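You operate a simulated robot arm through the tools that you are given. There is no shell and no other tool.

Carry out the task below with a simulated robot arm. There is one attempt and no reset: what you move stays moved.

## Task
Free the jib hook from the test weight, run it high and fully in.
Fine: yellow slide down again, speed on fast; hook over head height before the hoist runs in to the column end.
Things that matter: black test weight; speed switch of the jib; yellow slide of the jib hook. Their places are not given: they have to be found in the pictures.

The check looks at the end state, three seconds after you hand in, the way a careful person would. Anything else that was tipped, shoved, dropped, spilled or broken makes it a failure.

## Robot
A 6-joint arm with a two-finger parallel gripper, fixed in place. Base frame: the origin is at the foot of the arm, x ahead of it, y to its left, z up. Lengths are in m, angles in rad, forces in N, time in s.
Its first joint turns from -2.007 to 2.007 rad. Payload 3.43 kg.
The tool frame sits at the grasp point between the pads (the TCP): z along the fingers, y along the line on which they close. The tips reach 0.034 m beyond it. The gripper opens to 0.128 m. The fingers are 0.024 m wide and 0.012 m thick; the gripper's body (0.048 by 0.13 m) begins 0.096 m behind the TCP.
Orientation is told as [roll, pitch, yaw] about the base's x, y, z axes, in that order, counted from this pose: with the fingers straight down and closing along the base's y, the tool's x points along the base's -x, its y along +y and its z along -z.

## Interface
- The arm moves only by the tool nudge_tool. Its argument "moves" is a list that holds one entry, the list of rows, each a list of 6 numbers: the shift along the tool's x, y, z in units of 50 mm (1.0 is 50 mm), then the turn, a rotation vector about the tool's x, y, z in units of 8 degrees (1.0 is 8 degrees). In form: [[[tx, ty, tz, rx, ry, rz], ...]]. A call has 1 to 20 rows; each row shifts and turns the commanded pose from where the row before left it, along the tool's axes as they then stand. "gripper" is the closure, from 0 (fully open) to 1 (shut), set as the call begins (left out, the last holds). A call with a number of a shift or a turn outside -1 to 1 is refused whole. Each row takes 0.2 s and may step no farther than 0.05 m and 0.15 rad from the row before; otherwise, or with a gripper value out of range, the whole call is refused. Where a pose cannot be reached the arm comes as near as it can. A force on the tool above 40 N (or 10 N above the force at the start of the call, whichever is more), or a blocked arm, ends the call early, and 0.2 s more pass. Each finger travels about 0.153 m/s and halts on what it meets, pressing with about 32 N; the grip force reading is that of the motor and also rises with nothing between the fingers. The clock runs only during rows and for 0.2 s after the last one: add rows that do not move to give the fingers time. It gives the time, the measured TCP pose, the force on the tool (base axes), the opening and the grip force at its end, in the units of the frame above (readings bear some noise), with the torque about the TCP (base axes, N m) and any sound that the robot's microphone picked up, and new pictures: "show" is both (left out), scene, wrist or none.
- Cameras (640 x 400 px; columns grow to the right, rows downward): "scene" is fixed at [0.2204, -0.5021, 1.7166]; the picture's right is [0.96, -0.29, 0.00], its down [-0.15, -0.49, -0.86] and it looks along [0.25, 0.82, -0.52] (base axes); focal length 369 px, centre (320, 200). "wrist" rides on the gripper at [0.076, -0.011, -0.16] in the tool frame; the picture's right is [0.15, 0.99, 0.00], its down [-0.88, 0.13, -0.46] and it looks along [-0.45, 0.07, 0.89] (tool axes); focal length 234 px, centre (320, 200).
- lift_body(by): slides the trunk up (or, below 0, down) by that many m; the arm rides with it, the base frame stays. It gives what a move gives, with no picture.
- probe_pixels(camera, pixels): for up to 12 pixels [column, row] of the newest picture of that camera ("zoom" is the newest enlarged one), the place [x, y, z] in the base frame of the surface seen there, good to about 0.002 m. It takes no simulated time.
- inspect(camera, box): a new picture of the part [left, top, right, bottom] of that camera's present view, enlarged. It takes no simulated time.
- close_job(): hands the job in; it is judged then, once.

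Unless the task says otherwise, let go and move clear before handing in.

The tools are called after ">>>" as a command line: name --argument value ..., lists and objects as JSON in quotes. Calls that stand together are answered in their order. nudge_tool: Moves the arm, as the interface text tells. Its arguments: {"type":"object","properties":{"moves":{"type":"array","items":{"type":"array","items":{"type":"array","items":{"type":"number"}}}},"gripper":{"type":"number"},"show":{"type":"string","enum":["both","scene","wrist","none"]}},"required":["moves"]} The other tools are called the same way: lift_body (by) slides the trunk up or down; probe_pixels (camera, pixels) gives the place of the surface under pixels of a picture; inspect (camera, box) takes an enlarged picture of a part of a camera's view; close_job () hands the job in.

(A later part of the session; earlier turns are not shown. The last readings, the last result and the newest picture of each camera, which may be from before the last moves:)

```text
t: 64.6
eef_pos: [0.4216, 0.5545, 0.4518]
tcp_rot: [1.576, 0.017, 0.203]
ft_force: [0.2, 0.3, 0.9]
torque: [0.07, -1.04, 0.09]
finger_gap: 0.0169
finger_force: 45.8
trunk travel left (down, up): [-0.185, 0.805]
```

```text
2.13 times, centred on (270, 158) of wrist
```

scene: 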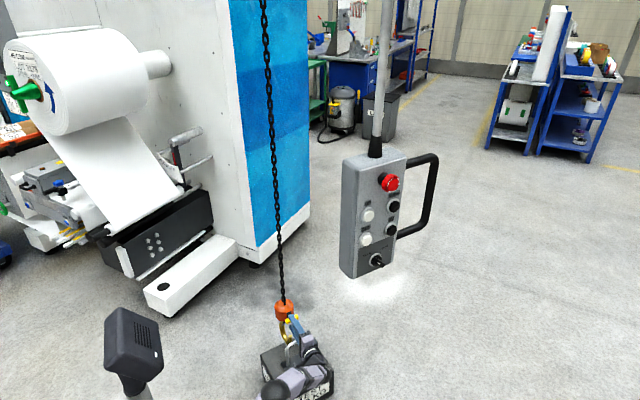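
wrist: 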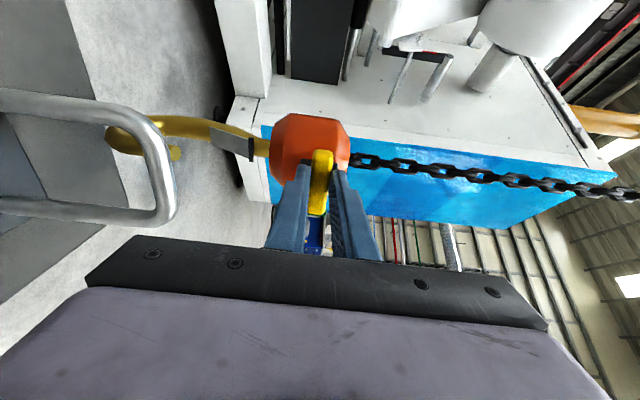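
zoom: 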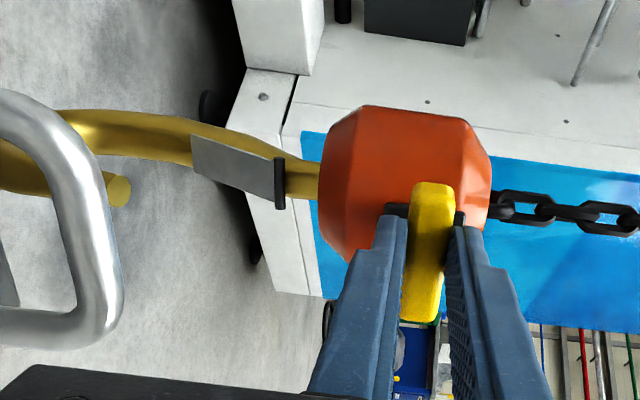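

The grip on the slide is good (gap 0.017). I'll pull it down about 30 mm gently.

>>> nudge_tool --moves '[[[0, -0.1, 0, 0, 0, 0], [0, -0.1, 0, 0, 0, 0], [0, -0.1, 0, 0, 0, 0], [0, -0.1, 0, 0, 0, 0], [0, -0.1, 0, 0, 0, 0], [0, -0.1, 0, 0, 0, 0], [0, 0, 0, 0, 0, 0]]]' --show "wrist"

>>> inspect --camera "wrist" --box '[120, 90, 420, 225]'

```text
t: 66.2
eef_pos: [0.4201, 0.5559, 0.4232]
tcp_rot: [1.575, 0.015, 0.203]
ft_force: [-0.4, 0.2, -1.0]
torque: [0.05, -0.93, 0.05]
finger_gap: 0.017
finger_force: 45.1
trunk travel left (down, up): [-0.185, 0.805]
```

wrist: 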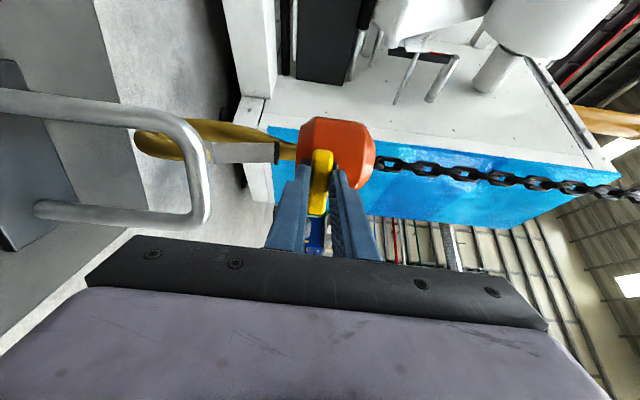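

```text
2.13 times, centred on (270, 158) of wrist
```

zoom: 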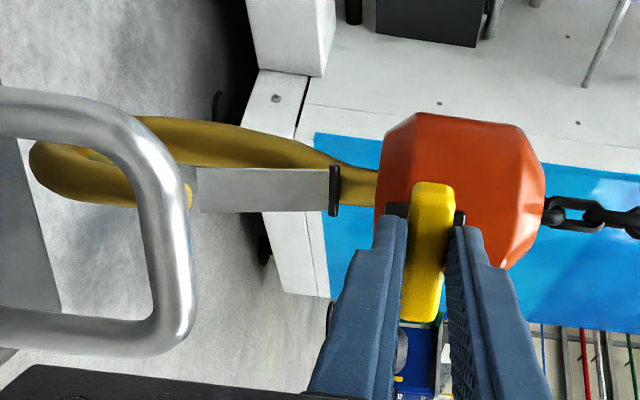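

The latch is back to the tip and the slide is at about its original offset. I'll push a few millimetres further to seat it against the stop.

>>> nudge_tool --moves '[[[0, -0.05, 0, 0, 0, 0], [0, -0.05, 0, 0, 0, 0], [0, 0, 0, 0, 0, 0]]]' --show "none"

```text
t: 67.0
eef_pos: [0.42, 0.5546, 0.4213]
tcp_rot: [1.584, 0.013, 0.203]
ft_force: [-1.5, 0.3, 18.1]
torque: [0.5, -0.81, -0.03]
finger_gap: 0.0171
finger_force: 44.7
trunk travel left (down, up): [-0.185, 0.805]
```

The slide hit its bottom stop, with +18 N reaction. I'll relax, open the fingers and check that it stays down.

>>> nudge_tool --moves '[[[0, 0.05, 0, 0, 0, 0], [0, 0, 0, 0, 0, 0]]]' --show "none"

>>> nudge_tool --moves '[[[0, 0, 0, 0, 0, 0], [0, 0, 0, 0, 0, 0]]]' --gripper 0.6 --show "none"

>>> nudge_tool --moves '[[[0, 0, -0.5, 0, 0, 0], [0, 0, -0.9, 0, 0, 0], [0, 0, -0.9, 0, 0, 0], [0, 0, 0, 0, 0, 0]]]'

>>> inspect --camera "wrist" --box '[160, 80, 400, 230]'

```text
t: 67.6
eef_pos: [0.4189, 0.5534, 0.4223]
tcp_rot: [1.579, 0.014, 0.201]
ft_force: [-0.4, 0.4, 16.9]
torque: [0.48, -0.9, 0.01]
finger_gap: 0.0168
finger_force: 44.7
trunk travel left (down, up): [-0.185, 0.805]
```

```text
t: 68.2
eef_pos: [0.4204, 0.5535, 0.4179]
tcp_rot: [1.572, 0.019, 0.203]
ft_force: [-0.3, 0.0, 0.0]
torque: [0.01, -0.01, 0.0]
finger_gap: 0.0511
finger_force: 0.0
trunk travel left (down, up): [-0.185, 0.805]
```

```text
t: 69.2
eef_pos: [0.4439, 0.4405, 0.4193]
tcp_rot: [1.575, 0.015, 0.202]
ft_force: [-0.1, 1.0, 0.5]
torque: [-0.02, 0.01, 0.01]
finger_gap: 0.0511
finger_force: 0.0
trunk travel left (down, up): [-0.185, 0.805]
```

scene: 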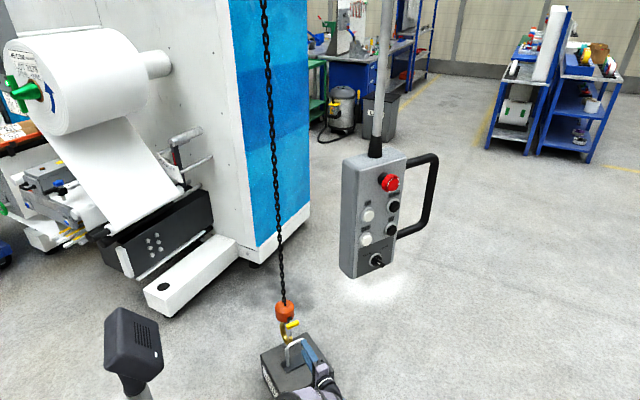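
wrist: 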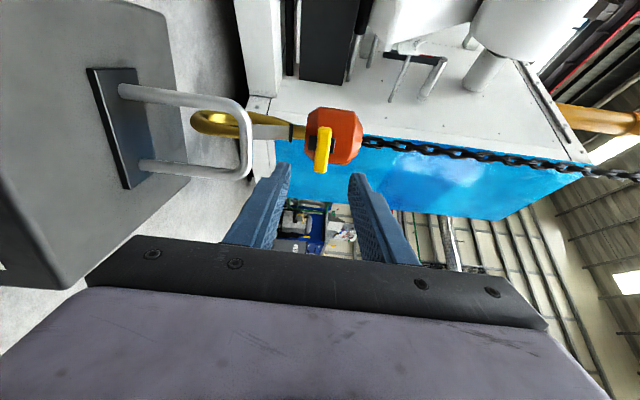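

```text
2.67 times, centred on (280, 155) of wrist
```

zoom: 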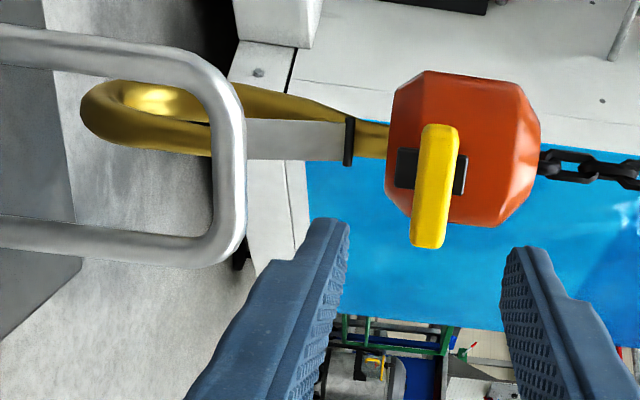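

The slide is down and the latch has closed on the tip at zoom (245,140). I'll retract fully and raise the trunk to the pendant.

>>> nudge_tool --moves '[[[0, 0, -0.86, 0, 0, 0], [0, 0, -0.86, 0, 0, 0], [0.36, 0, -0.86, 0, 0, 0], [0.36, 0, -0.86, 0, 0, 0], [0.36, 0, -0.86, 0, 0, 0], [0.36, 0, -0.86, 0, 0, 0], [0.36, 0, -0.86, 0, 0, 0], [0.36, 0, -0.86, 0, 0, 0], [0.36, 0, -0.8, 0, 0, 0]]]' --gripper 1 --show "none"

>>> nudge_tool --moves '[[[0, 0, 0, 0, -0.97, 0], [0, 0, 0, 0, -0.97, 0], [0, 0, 0, 0, -0.97, 0]]]' --show "none"

```text
t: 71.2
eef_pos: [0.3943, 0.042, 0.4208]
tcp_rot: [1.577, 0.017, 0.203]
ft_force: [0.0, -0.8, -0.2]
torque: [0.0, -0.01, 0.06]
finger_gap: 0.0003
finger_force: 32.4
trunk travel left (down, up): [-0.185, 0.805]
```

```text
t: 72.0
eef_pos: [0.3964, 0.0397, 0.4197]
tcp_rot: [1.568, 0.017, -0.206]
ft_force: [-0.2, -0.4, 0.5]
torque: [0.0, 0.0, -0.02]
finger_gap: 0.0
finger_force: 32.4
trunk travel left (down, up): [-0.185, 0.805]
```

The arm is retracted to (0.396,0.040). I'll back off a bit more and raise the trunk.

>>> nudge_tool --moves '[[[0, 0, -0.6, 0, 0, 0], [0, 0, -0.5, 0, 0, 0]]]' --show "none"

>>> lift_body --by 0.4

>>> lift_body --by 0.37

>>> nudge_tool --moves '[[[0, 0, 0, 0, 0, 0]]]'

>>> inspect --camera "wrist" --box '[200, 130, 460, 290]'

```text
t: 72.6
eef_pos: [0.3862, -0.0138, 0.4198]
tcp_rot: [1.568, 0.018, -0.207]
ft_force: [0.0, -0.4, 0.3]
torque: [0.03, 0.0, 0.02]
finger_gap: 0.0002
finger_force: 31.9
trunk travel left (down, up): [-0.185, 0.805]
```

```text
t: 76.4
eef_pos: [0.3864, -0.014, 0.8196]
tcp_rot: [1.567, 0.017, -0.202]
ft_force: [-0.6, 0.8, -0.3]
torque: [0.02, 0.0, 0.0]
finger_gap: 0.0
finger_force: 32.7
trunk travel left (down, up): [-0.585, 0.405]
```

```text
t: 80.0
eef_pos: [0.3854, -0.0121, 1.1888]
tcp_rot: [1.566, 0.016, -0.205]
ft_force: [0.3, 0.0, -0.1]
torque: [0.01, -0.01, -0.02]
finger_gap: 0.0003
finger_force: 31.9
trunk travel left (down, up): [-0.955, 0.035]
```

```text
t: 80.4
eef_pos: [0.3861, -0.0128, 1.1893]
tcp_rot: [1.567, 0.017, -0.205]
ft_force: [0.6, 1.2, 0.3]
torque: [-0.03, 0.0, 0.0]
finger_gap: 0.0002
finger_force: 32.1
trunk travel left (down, up): [-0.955, 0.035]
```

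scene: 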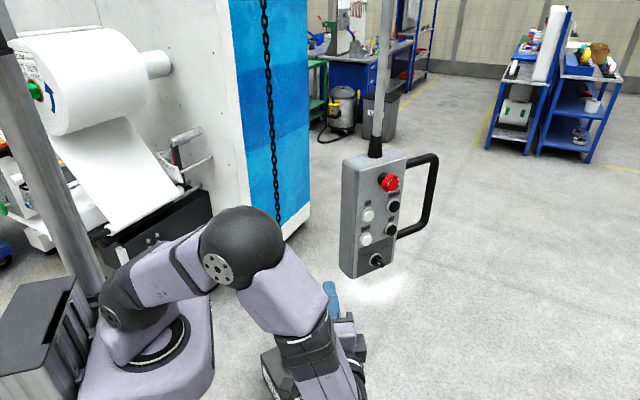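
wrist: 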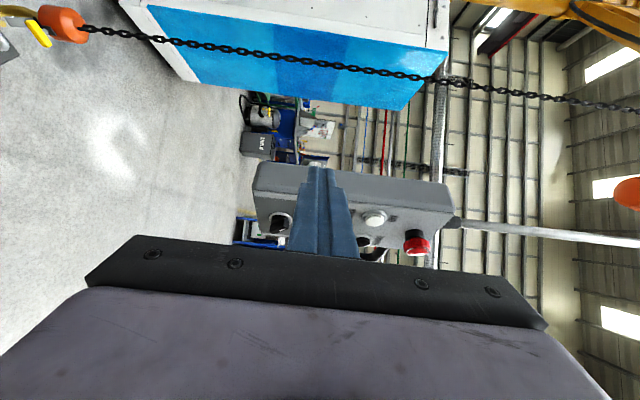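

```text
2.46 times, centred on (330, 210) of wrist
```

zoom: 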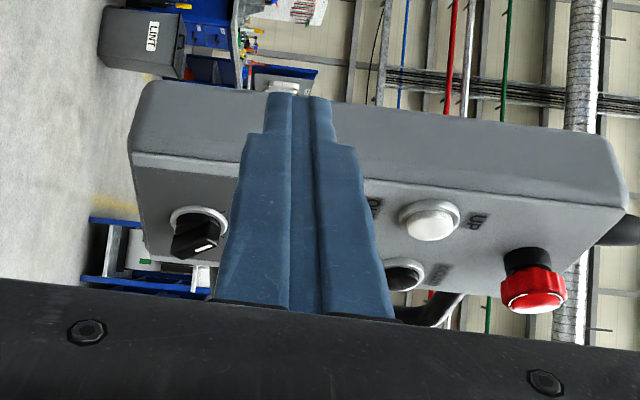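

The pendant is in view again and the knob is still on SLOW. I'll move the closed fingertip to a standoff just left of the knob's pointer, ready to push it round to FAST.

>>> nudge_tool --moves '[[[-0.74, -0.213, 0.43, 0, 0, 0], [-0.74, -0.213, 0.43, 0, 0, 0], [-0.74, -0.213, 0.43, 0, 0, 0], [0, 0, 0, 0, 0, 0]]]'

>>> inspect --camera "wrist" --box '[240, 100, 400, 200]'

>>> inspect --camera "scene" --box '[340, 230, 410, 290]'

```text
t: 81.4
eef_pos: [0.5083, 0.0278, 1.1551]
tcp_rot: [1.57, 0.017, -0.204]
ft_force: [-0.8, -0.6, -0.1]
torque: [0.0, 0.01, -0.03]
finger_gap: 0.0001
finger_force: 32.9
trunk travel left (down, up): [-0.955, 0.035]
```

scene: 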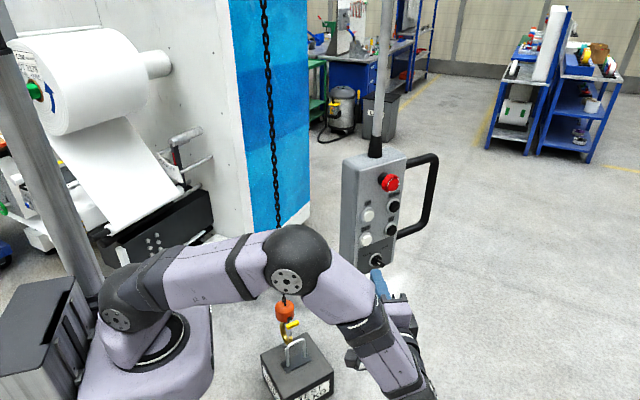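
wrist: 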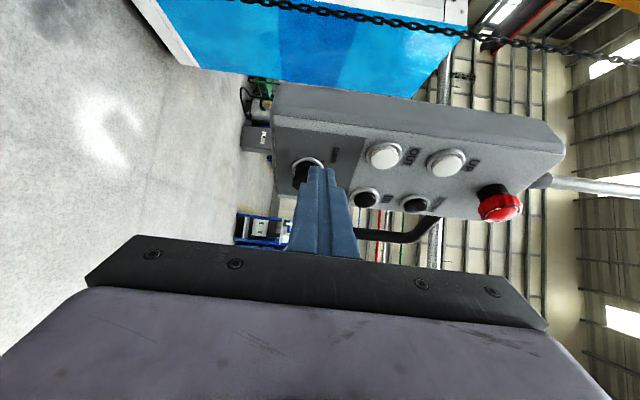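

```text
4.00 times, centred on (320, 150) of wrist
```

zoom: 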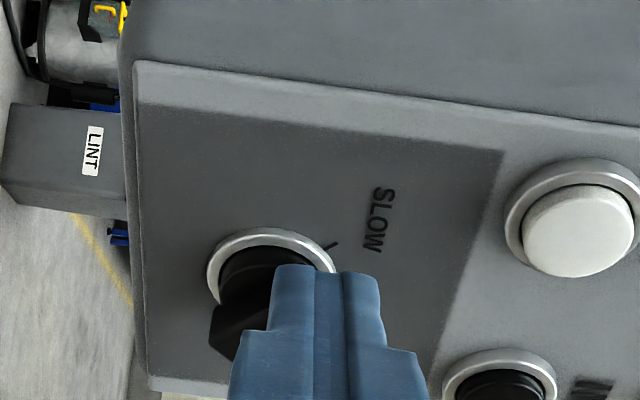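

```text
6.67 times, centred on (375, 260) of scene
```

zoom: 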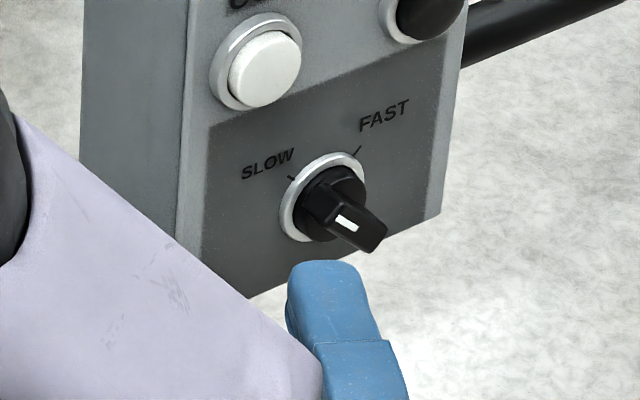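

The knob and ring are clear in the scene zoom: ring centre at (322,198), bar from (315,200) to (375,235). I'll probe exact points.

>>> probe_pixels --camera "zoom" --pixels '[[345, 157], [285, 210], [300, 175], [345, 222], [375, 235], [365, 248], [335, 215], [310, 195], [330, 180], [318, 265], [345, 270], [220, 230]]'

```text
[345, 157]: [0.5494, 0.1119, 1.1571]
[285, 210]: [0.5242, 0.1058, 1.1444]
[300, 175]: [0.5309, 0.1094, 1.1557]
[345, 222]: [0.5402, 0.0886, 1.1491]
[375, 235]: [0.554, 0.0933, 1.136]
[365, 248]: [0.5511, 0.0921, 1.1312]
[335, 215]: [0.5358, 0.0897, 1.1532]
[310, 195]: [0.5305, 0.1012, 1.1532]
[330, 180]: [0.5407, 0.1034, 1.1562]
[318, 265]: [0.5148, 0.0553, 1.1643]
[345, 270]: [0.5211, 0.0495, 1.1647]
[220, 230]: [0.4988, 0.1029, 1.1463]
```

From these points the knob axis is at about (0.539,0.113,1.1425) with the bar tilted 40° towards SLOW. With my slanted heading it is cleaner to push the bar's lower-right tail leftwards, so I'll move the tip to the lower right of the knob.

>>> nudge_tool --moves '[[[-0.57, -0.276, 0, 0, 0, 0], [-0.57, -0.276, 0, 0, 0, 0], [0, 0, 0.38, 0, 0, 0], [0, 0, 0.36, 0, 0, 0], [0, 0, 0, 0, 0, 0]]]'

>>> inspect --camera "wrist" --box '[240, 100, 400, 200]'

>>> inspect --camera "scene" --box '[340, 230, 410, 290]'

```text
t: 82.6
eef_pos: [0.5705, 0.053, 1.1261]
tcp_rot: [1.569, 0.016, -0.204]
ft_force: [0.3, 0.3, 0.5]
torque: [0.0, -0.02, 0.0]
finger_gap: 0.0001
finger_force: 32.3
trunk travel left (down, up): [-0.955, 0.035]
```

scene: 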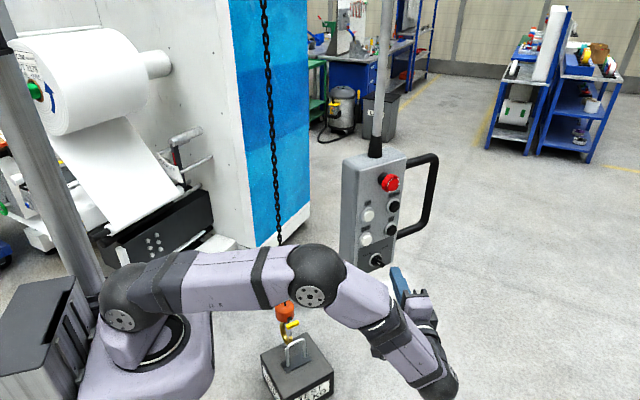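
wrist: 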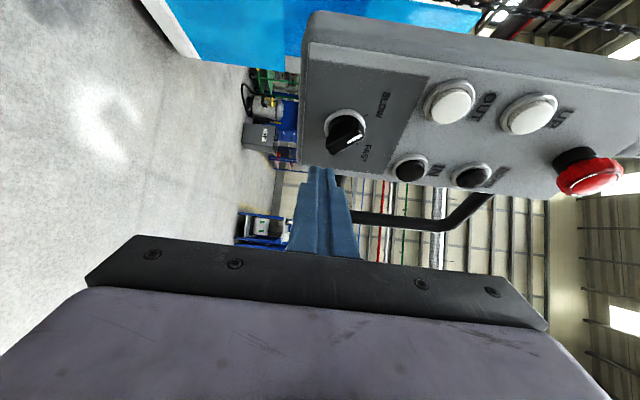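

```text
4.00 times, centred on (320, 150) of wrist
```

zoom: 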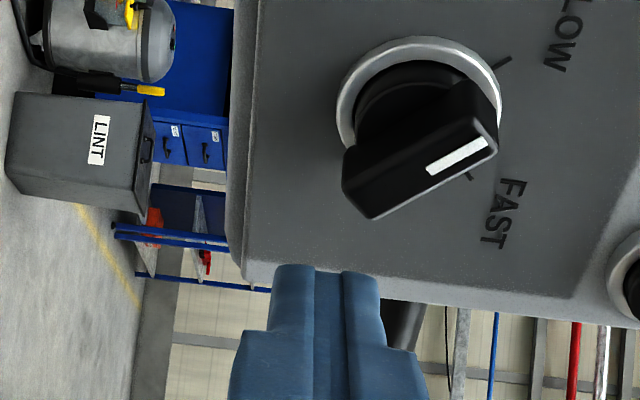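

```text
6.67 times, centred on (375, 260) of scene
```

zoom: 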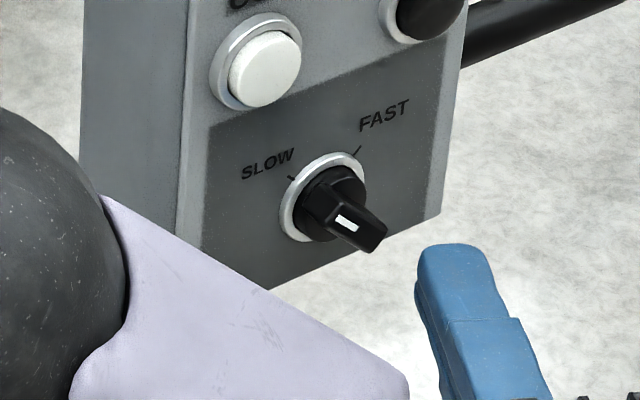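

The zoom confirms the white mark points to SLOW, and the tip is right of the tail with the top edge slightly below the axis. I'll step in beside the bar, then slide left along the panel.

>>> nudge_tool --moves '[[[0, 0, 0.35, 0, 0, 0], [0.18, 0, -0.084, 0, 0, 0], [0.09, 0, -0.042, 0, 0, 0], [0, 0, 0, 0, 0, 0]]]' --show "wrist"

>>> inspect --camera "wrist" --box '[240, 100, 400, 200]'

```text
t: 83.6
eef_pos: [0.558, 0.0655, 1.126]
tcp_rot: [1.569, 0.017, -0.203]
ft_force: [0.4, 0.1, -0.1]
torque: [0.02, -0.01, -0.03]
finger_gap: 0.0
finger_force: 31.7
trunk travel left (down, up): [-0.955, 0.035]
```

wrist: 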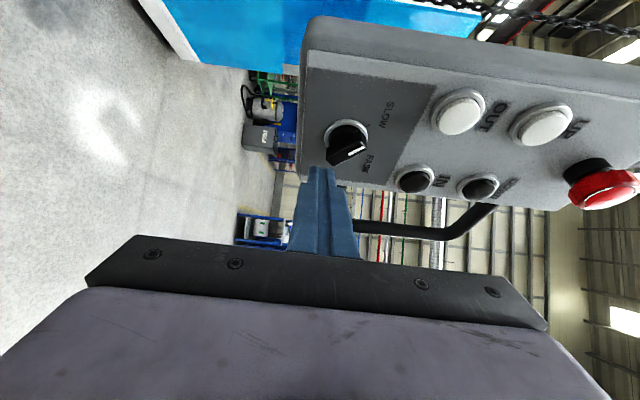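

```text
4.00 times, centred on (320, 150) of wrist
```

zoom: 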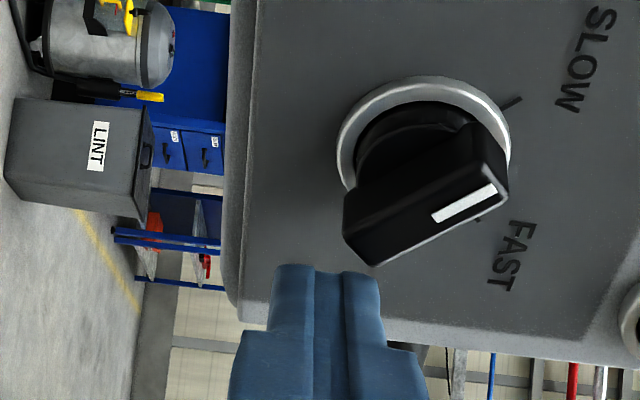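

No contact yet. I'll keep sliding left in small steps.

>>> nudge_tool --moves '[[[0.09, 0, -0.042, 0, 0, 0], [0.09, 0, -0.042, 0, 0, 0], [0, 0, 0, 0, 0, 0]]]' --show "wrist"

>>> inspect --camera "wrist" --box '[240, 100, 400, 200]'

```text
t: 84.4
eef_pos: [0.5507, 0.062, 1.1275]
tcp_rot: [1.569, 0.018, -0.203]
ft_force: [0.3, 0.4, -0.4]
torque: [0.0, 0.02, 0.03]
finger_gap: 0.0002
finger_force: 32.3
trunk travel left (down, up): [-0.955, 0.035]
```

wrist: 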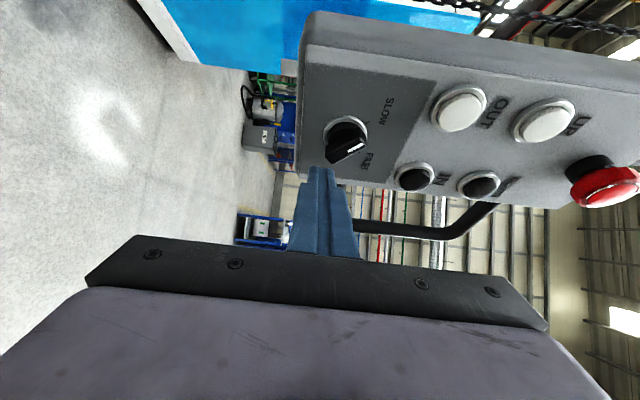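

```text
4.00 times, centred on (320, 150) of wrist
```

zoom: 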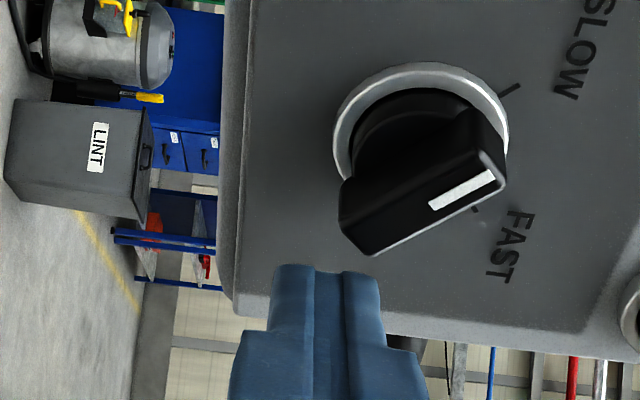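

Still no contact force. I'll check the tip position against the bar from the scene camera and by probing.

>>> nudge_tool --moves '[[[0, 0, 0, 0, 0, 0]]]' --show "both"

>>> inspect --camera "scene" --box '[350, 240, 410, 290]'

>>> probe_pixels --camera "wrist" --pixels '[[313, 168], [322, 168], [330, 170], [313, 175], [332, 160], [329, 152], [362, 142], [345, 152], [318, 172]]'

```text
t: 84.8
eef_pos: [0.55, 0.0631, 1.1276]
tcp_rot: [1.567, 0.019, -0.204]
ft_force: [0.5, 0.0, 0.8]
torque: [-0.03, 0.0, 0.0]
finger_gap: 0.0
finger_force: 32.3
trunk travel left (down, up): [-0.955, 0.035]
```

scene: 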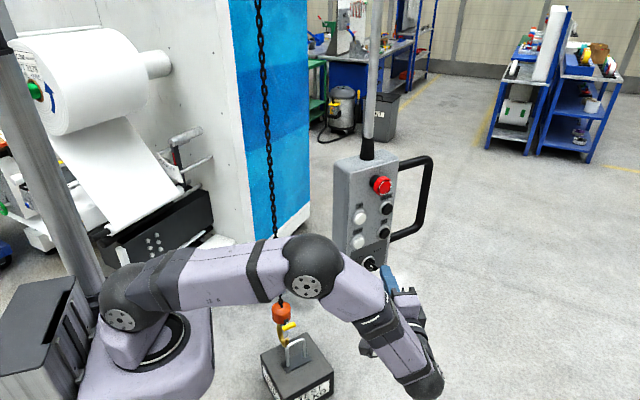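
wrist: 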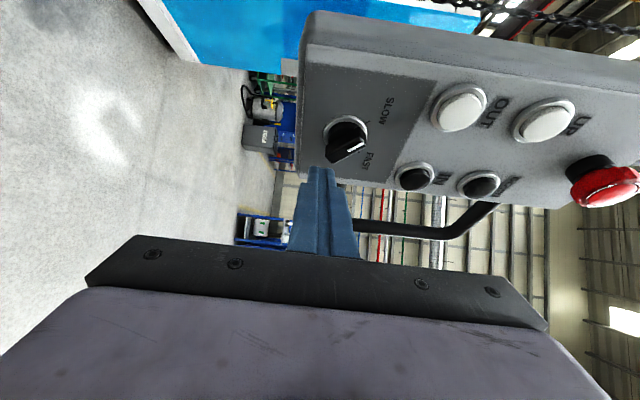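

```text
8.00 times, centred on (380, 265) of scene
```

zoom: 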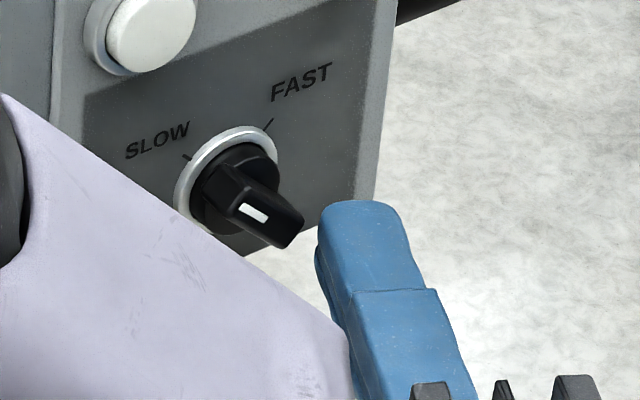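

```text
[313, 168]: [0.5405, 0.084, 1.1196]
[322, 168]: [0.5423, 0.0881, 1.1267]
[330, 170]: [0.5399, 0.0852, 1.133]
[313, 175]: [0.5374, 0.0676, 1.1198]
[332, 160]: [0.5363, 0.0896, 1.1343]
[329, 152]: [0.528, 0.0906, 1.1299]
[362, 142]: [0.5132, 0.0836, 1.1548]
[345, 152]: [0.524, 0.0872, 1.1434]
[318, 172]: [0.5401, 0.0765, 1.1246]
```

The finger did touch the bar, but the whole pendant and chain shifted left (e-stop from (389,182) to (381,185)). So the jib slews freely and pushing sideways won't turn the knob. I'll back off the finger and check whether it is still drifting.

>>> nudge_tool --moves '[[[0, 0, -0.3, 0, 0, 0], [0, 0, -0.5, 0, 0, 0], [0, 0, 0, 0, 0, 0]]]'

>>> probe_pixels --camera "scene" --pixels '[[381, 185], [358, 217], [357, 241], [386, 208], [383, 233], [371, 263], [283, 311], [292, 327]]'

>>> nudge_tool --moves '[[[0, 0, 0, 0, 0, 0], [0, 0, 0, 0, 0, 0], [0, 0, 0, 0, 0, 0], [0, 0, 0, 0, 0, 0], [0, 0, 0, 0, 0, 0]]]'

>>> probe_pixels --camera "scene" --pixels '[[381, 185], [358, 217], [357, 241], [386, 208], [383, 233], [371, 263], [283, 311], [292, 327]]'

```text
t: 85.6
eef_pos: [0.5414, 0.0235, 1.1267]
tcp_rot: [1.567, 0.018, -0.205]
ft_force: [-0.7, -0.7, 0.2]
torque: [0.0, 0.0, 0.01]
finger_gap: 0.0003
finger_force: 32.2
trunk travel left (down, up): [-0.955, 0.035]
```

scene: 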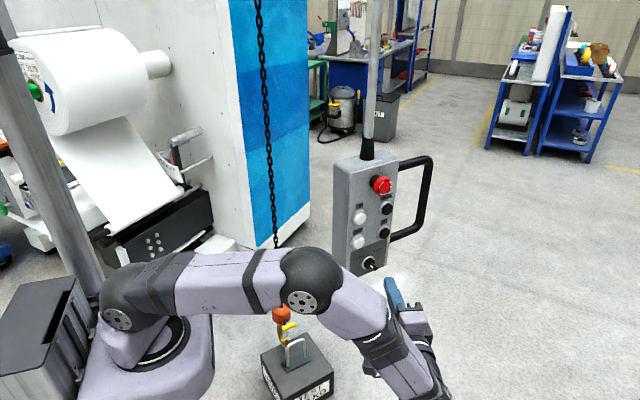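
wrist: 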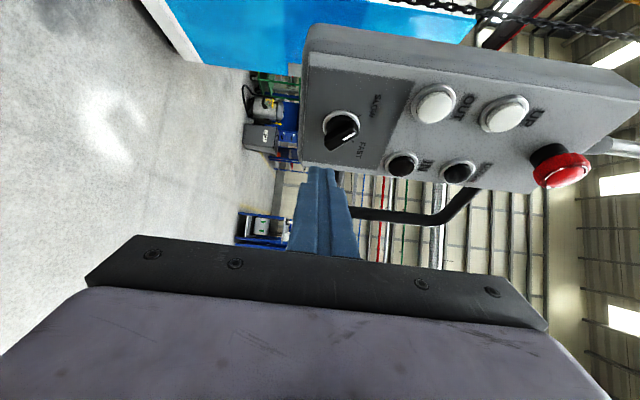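

```text
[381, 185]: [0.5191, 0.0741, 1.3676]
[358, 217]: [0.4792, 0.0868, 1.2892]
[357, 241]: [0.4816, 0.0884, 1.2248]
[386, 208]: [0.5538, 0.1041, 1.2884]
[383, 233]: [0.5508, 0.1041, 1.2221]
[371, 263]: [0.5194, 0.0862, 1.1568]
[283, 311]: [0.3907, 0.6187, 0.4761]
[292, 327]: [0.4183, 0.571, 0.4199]
```

```text
t: 86.8
eef_pos: [0.5414, 0.025, 1.1273]
tcp_rot: [1.568, 0.017, -0.203]
ft_force: [-0.9, 0.6, 0.3]
torque: [-0.01, 0.01, 0.0]
finger_gap: 0.0001
finger_force: 32.1
trunk travel left (down, up): [-0.955, 0.035]
```

scene: 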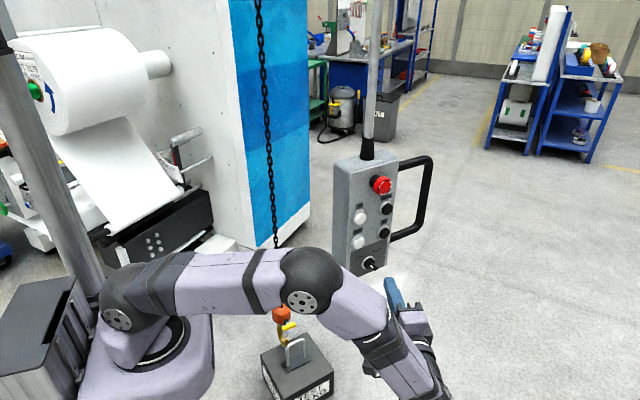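
wrist: 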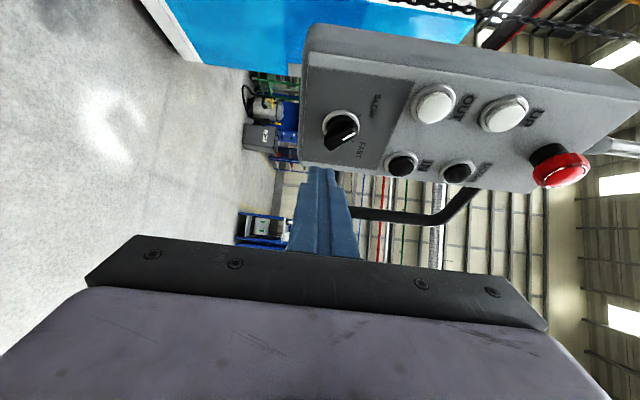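

```text
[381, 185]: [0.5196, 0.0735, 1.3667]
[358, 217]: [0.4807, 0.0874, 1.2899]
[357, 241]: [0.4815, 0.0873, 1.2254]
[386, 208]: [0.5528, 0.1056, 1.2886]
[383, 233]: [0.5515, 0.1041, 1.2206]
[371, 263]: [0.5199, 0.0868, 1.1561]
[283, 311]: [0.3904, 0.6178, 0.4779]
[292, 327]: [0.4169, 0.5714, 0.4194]
```

The jib stays put about 2 cm left of where it was, held by its own friction. A pure twist won't slew it, so I'll line up squarely, roll the gripper about 49° so it closes across the bar, and open the fingers.

>>> nudge_tool --moves '[[[0, 0, 0, 0, 1, 0], [0.46, 0.31, -0.07, 0, 0, 0], [0, 0, 0, 0, 0, 1], [0, 0, 0, 0, 0, 1], [0, 0, 0, 0, 0, 1], [0, 0, 0, 0, 0, 1], [0, 0, 0, 0, 0, 1], [0, 0, 0, 0, 0, 1], [0, 0, 0, 0, 0, 0.1]]]' --gripper 0.69

>>> inspect --camera "wrist" --box '[240, 100, 400, 200]'

>>> inspect --camera "scene" --box '[330, 220, 410, 290]'

```text
t: 88.8
eef_pos: [0.5195, 0.0226, 1.1415]
tcp_rot: [1.571, 0.872, -0.064]
ft_force: [-0.5, 0.2, -0.2]
torque: [0.01, -0.02, 0.01]
finger_gap: 0.0397
finger_force: 0.0
trunk travel left (down, up): [-0.955, 0.035]
```

scene: 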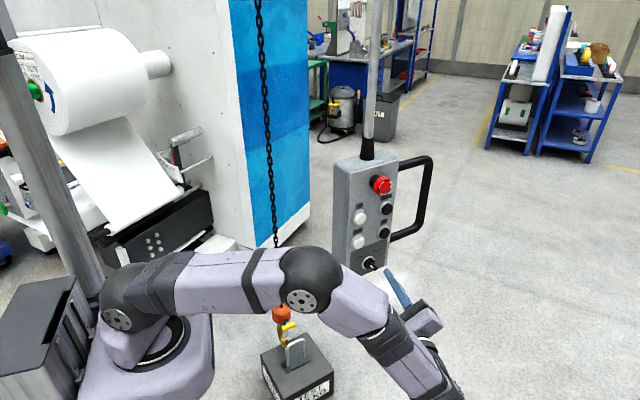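
wrist: 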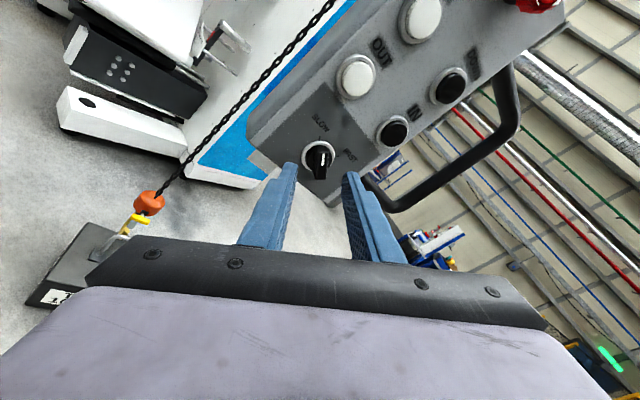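

```text
4.00 times, centred on (320, 150) of wrist
```

zoom: 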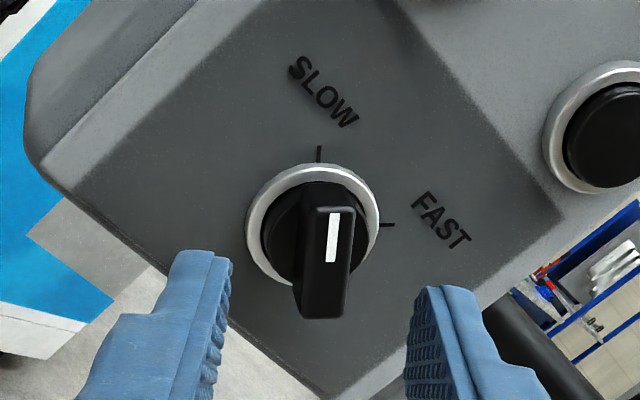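

```text
5.71 times, centred on (370, 255) of scene
```

zoom: 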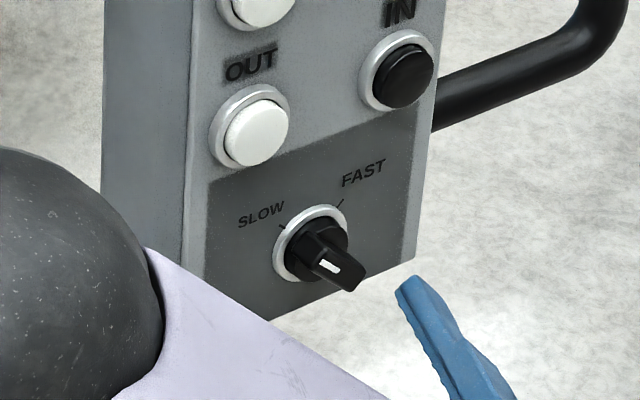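

The bar is centred between the fingers and upright in this view; the ticks show SLOW and FAST are 90° apart. I'll advance onto the bar.

>>> nudge_tool --moves '[[[0, 0, 0.3, 0, 0, 0], [0, 0, 0.3, 0, 0, 0], [0, 0, 0, 0, 0, 0]]]' --show "both"

>>> inspect --camera "wrist" --box '[240, 100, 400, 200]'

>>> inspect --camera "scene" --box '[330, 220, 410, 290]'

```text
t: 89.6
eef_pos: [0.5198, 0.0523, 1.1416]
tcp_rot: [1.571, 0.871, -0.063]
ft_force: [0.3, 0.1, -0.5]
torque: [-0.01, 0.0, 0.0]
finger_gap: 0.0394
finger_force: 0.0
trunk travel left (down, up): [-0.955, 0.035]
```

scene: 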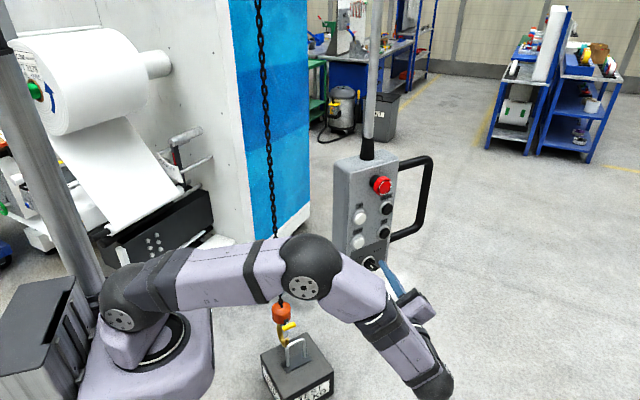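
wrist: 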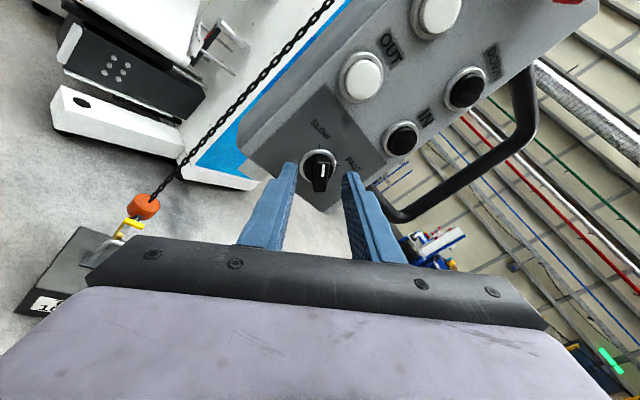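

```text
4.00 times, centred on (320, 150) of wrist
```

zoom: 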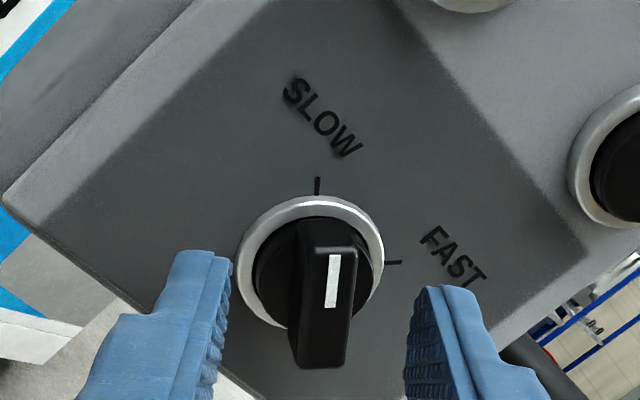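

```text
5.71 times, centred on (370, 255) of scene
```

zoom: 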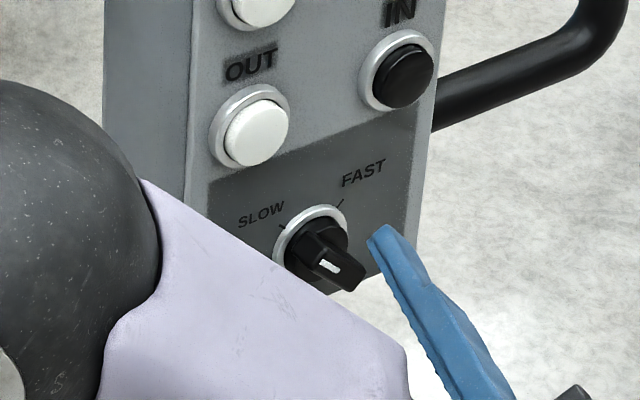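

The tips are level with the bar's outer face. I'll advance another 6 mm and close.

>>> nudge_tool --moves '[[[0, 0, 0.12, 0, 0, 0], [0, 0, 0, 0, 0, 0]]]' --show "none"

>>> nudge_tool --moves '[[[0, 0, 0, 0, 0, 0], [0, 0, 0, 0, 0, 0], [0, 0, 0, 0, 0, 0]]]' --gripper 1

>>> inspect --camera "wrist" --box '[240, 100, 400, 200]'

```text
t: 90.2
eef_pos: [0.5211, 0.0582, 1.1433]
tcp_rot: [1.571, 0.868, -0.063]
ft_force: [-0.3, -0.2, 0.2]
torque: [-0.02, 0.0, 0.0]
finger_gap: 0.0397
finger_force: 0.1
trunk travel left (down, up): [-0.955, 0.035]
```

```text
t: 91.0
eef_pos: [0.5208, 0.0576, 1.1435]
tcp_rot: [1.574, 0.866, -0.063]
ft_force: [4.6, -1.6, 9.6]
torque: [-0.12, -0.15, -0.16]
finger_gap: 0.0133
finger_force: 45.1
trunk travel left (down, up): [-0.955, 0.035]
```

scene: 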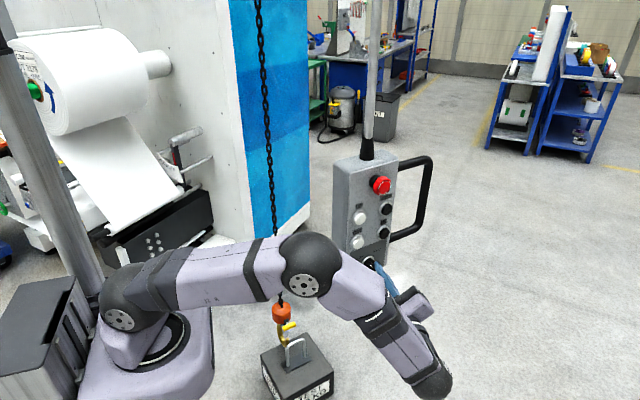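
wrist: 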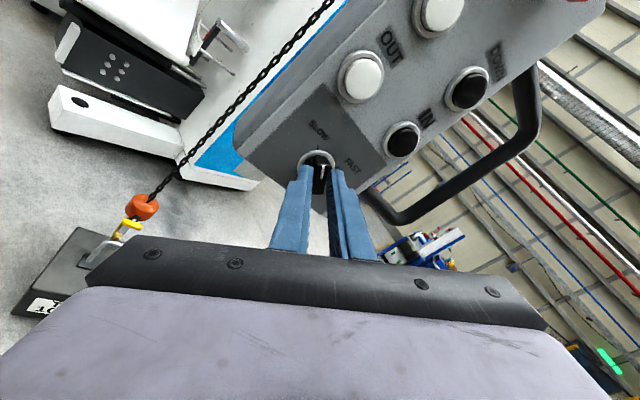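

```text
4.00 times, centred on (320, 150) of wrist
```

zoom: 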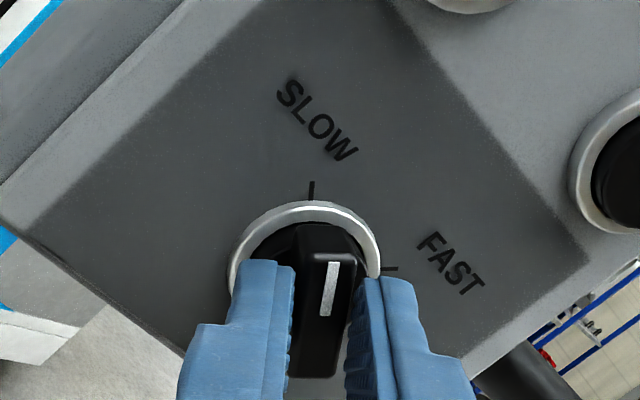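

The bar is gripped at 13 mm. I'll twist towards FAST (+rz), starting with 24° and checking torque.

>>> nudge_tool --moves '[[[0, 0, 0, 0, 0, 0.5], [0, 0, 0, 0, 0, 0.5], [0, 0, 0, 0, 0, 0.5], [0, 0, 0, 0, 0, 0.5], [0, 0, 0, 0, 0, 0.5], [0, 0, 0, 0, 0, 0.5]]]'

>>> inspect --camera "wrist" --box '[240, 100, 400, 200]'

```text
t: 92.4
eef_pos: [0.5205, 0.0578, 1.1432]
tcp_rot: [1.574, 1.289, -0.062]
ft_force: [4.0, -6.6, 10.2]
torque: [-0.72, -0.35, -0.31]
finger_gap: 0.0132
finger_force: 44.9
trunk travel left (down, up): [-0.955, 0.035]
```

scene: 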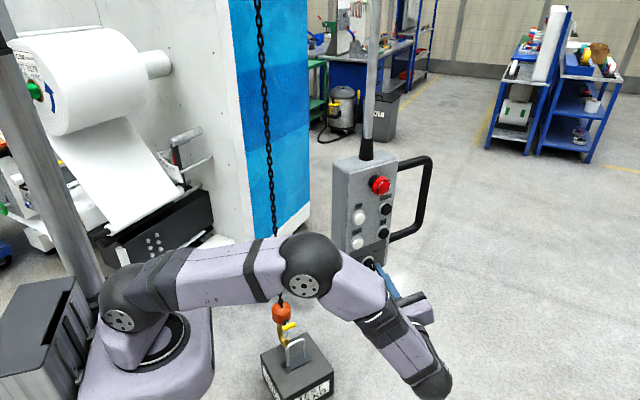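
wrist: 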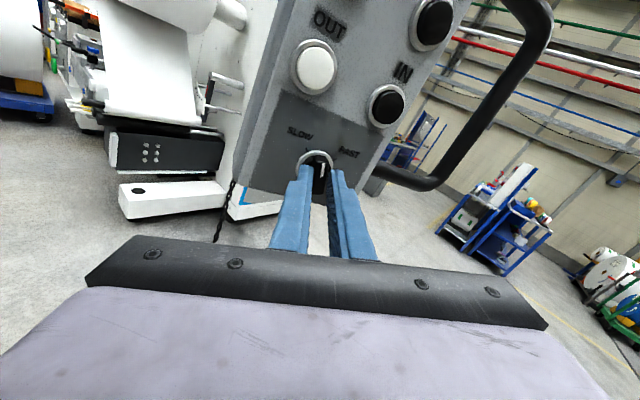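

```text
4.00 times, centred on (320, 150) of wrist
```

zoom: 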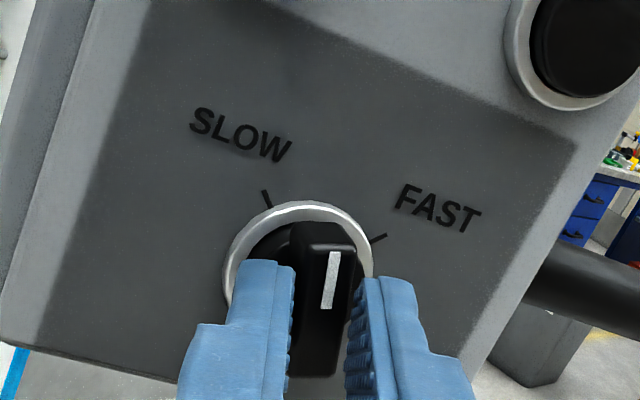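

The knob turns with the grip and now points between the two ticks. I'll continue the twist.

>>> nudge_tool --moves '[[[0, 0, 0, 0, 0, 0.5], [0, 0, 0, 0, 0, 0.5], [0, 0, 0, 0, 0, 0.5], [0, 0, 0, 0, 0, 0.5], [0, 0, 0, 0, 0, 0.5], [0, 0, 0, 0, 0, 0.5], [0, 0, 0, 0, 0, 0.5], [0, 0, 0, 0, 0, 0.5], [0, 0, 0, 0, 0, 0.5], [0, 0, 0, 0, 0, 0.5]]]'

>>> inspect --camera "wrist" --box '[240, 100, 400, 200]'

```text
t: 94.6
eef_pos: [0.5212, 0.0559, 1.1426]
tcp_rot: [-1.573, 1.153, 3.075]
ft_force: [-0.9, -14.5, -4.2]
torque: [-1.3, -0.27, 0.55]
finger_gap: 0.013
finger_force: 45.2
trunk travel left (down, up): [-0.955, 0.035]
```

scene: 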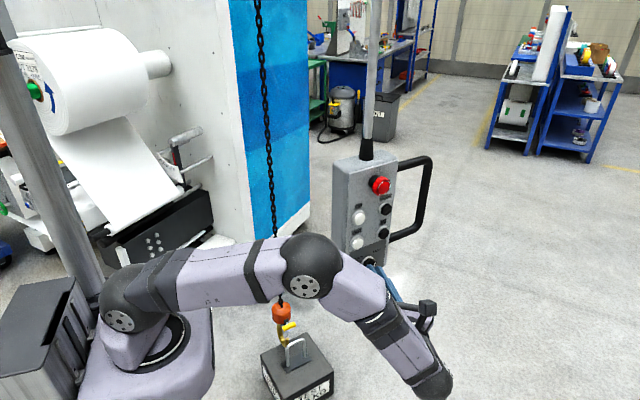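
wrist: 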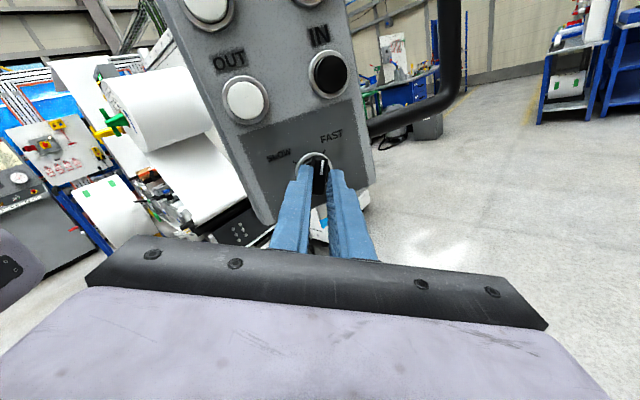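

```text
4.00 times, centred on (320, 150) of wrist
```

zoom: 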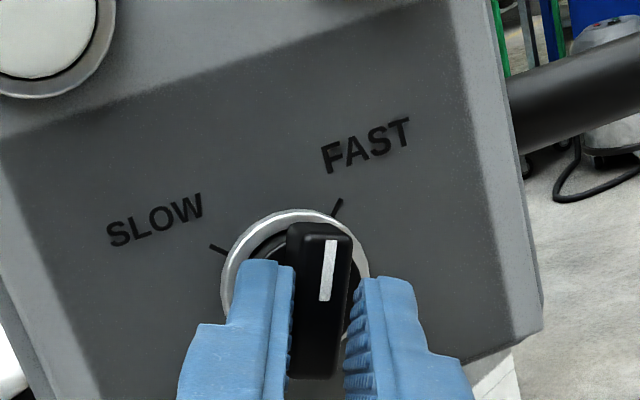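

About 64° done, with the pointer nearing the FAST tick and -14 N building along y. I'll ease back 1.5 mm while turning the rest.

>>> nudge_tool --moves '[[[0, 0, -0.03, 0, 0, 0.5], [0, 0, 0, 0, 0, 0.5], [0, 0, 0, 0, 0, 0.5], [0, 0, 0, 0, 0, 0.5], [0, 0, 0, 0, 0, 0.5], [0, 0, 0, 0, 0, 0.5], [0, 0, 0, 0, 0, 0]]]'

>>> inspect --camera "wrist" --box '[240, 100, 400, 200]'

```text
t: 96.2
eef_pos: [0.5221, 0.0552, 1.143]
tcp_rot: [-1.575, 0.735, 3.075]
ft_force: [1.3, -10.9, -6.0]
torque: [-0.73, -1.12, 0.53]
finger_gap: 0.0127
finger_force: 44.8
trunk travel left (down, up): [-0.955, 0.035]
```

scene: 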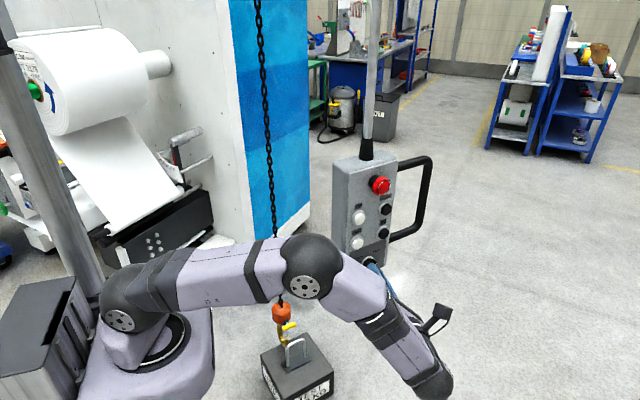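
wrist: 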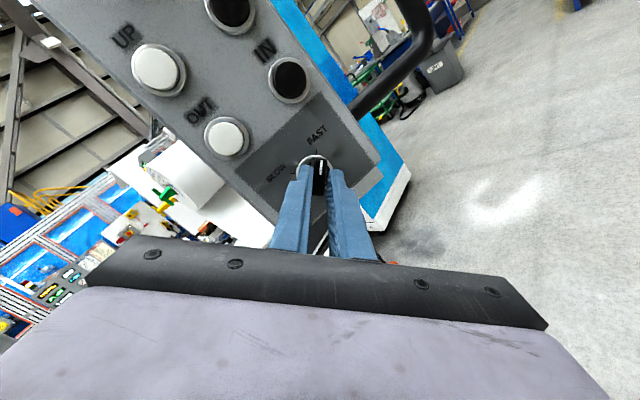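

```text
4.00 times, centred on (320, 150) of wrist
```

zoom: 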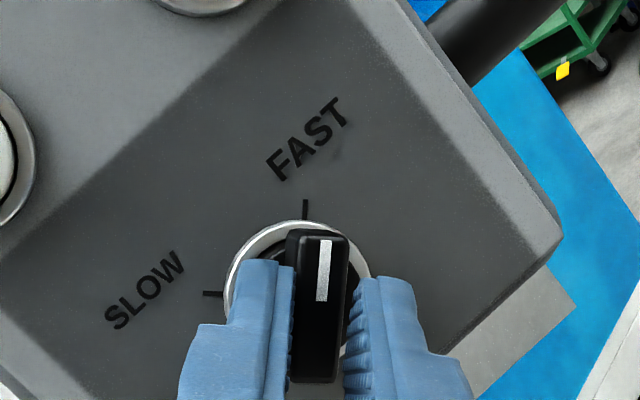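

The bar now points straight at the FAST tick at zoom (305,210). I'll nudge 2° further to seat it, then open the fingers and back off.

>>> nudge_tool --moves '[[[0, 0, 0, 0, 0, 0.3], [0, 0, 0, 0, 0, 0]]]' --show "none"

>>> nudge_tool --moves '[[[0, 0, 0, 0, 0, 0], [0, 0, 0, 0, 0, 0], [0, 0, -0.4, 0, 0, 0], [0, 0, -0.4, 0, 0, 0]]]' --gripper 0.69

>>> inspect --camera "wrist" --box '[240, 100, 400, 200]'

```text
t: 96.8
eef_pos: [0.5216, 0.0549, 1.1433]
tcp_rot: [-1.572, 0.693, 3.075]
ft_force: [1.7, -11.0, -5.8]
torque: [-0.46, -1.16, 0.31]
finger_gap: 0.0138
finger_force: 45.5
trunk travel left (down, up): [-0.955, 0.035]
```

```text
t: 97.8
eef_pos: [0.5198, 0.0174, 1.1436]
tcp_rot: [-1.571, 0.692, 3.077]
ft_force: [0.1, 0.1, -0.1]
torque: [0.04, -0.02, 0.01]
finger_gap: 0.0397
finger_force: 0.2
trunk travel left (down, up): [-0.955, 0.035]
```

scene: 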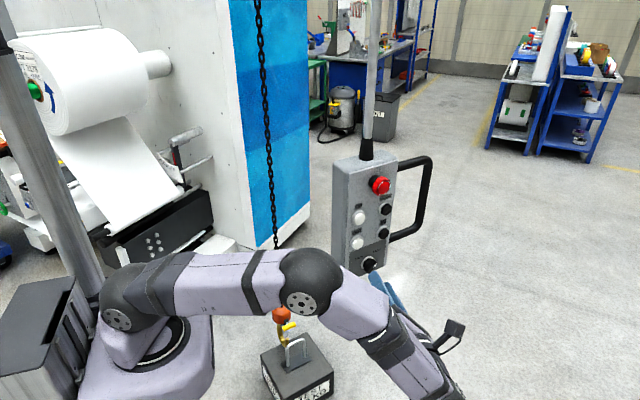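
wrist: 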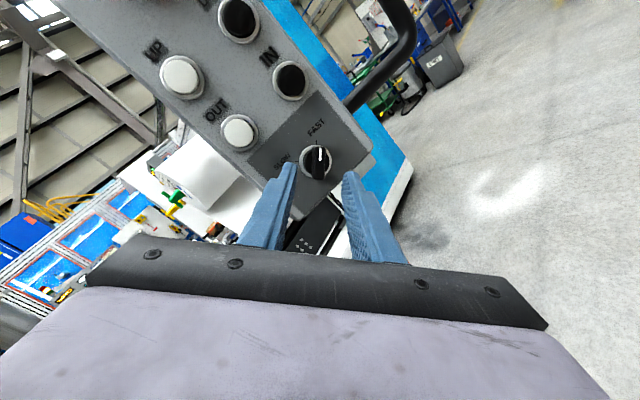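

```text
4.00 times, centred on (320, 150) of wrist
```

zoom: 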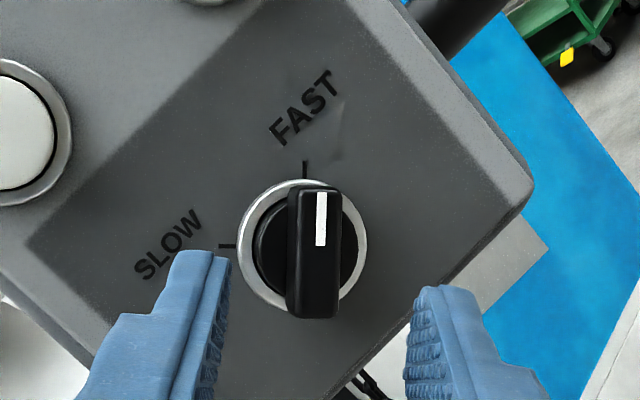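

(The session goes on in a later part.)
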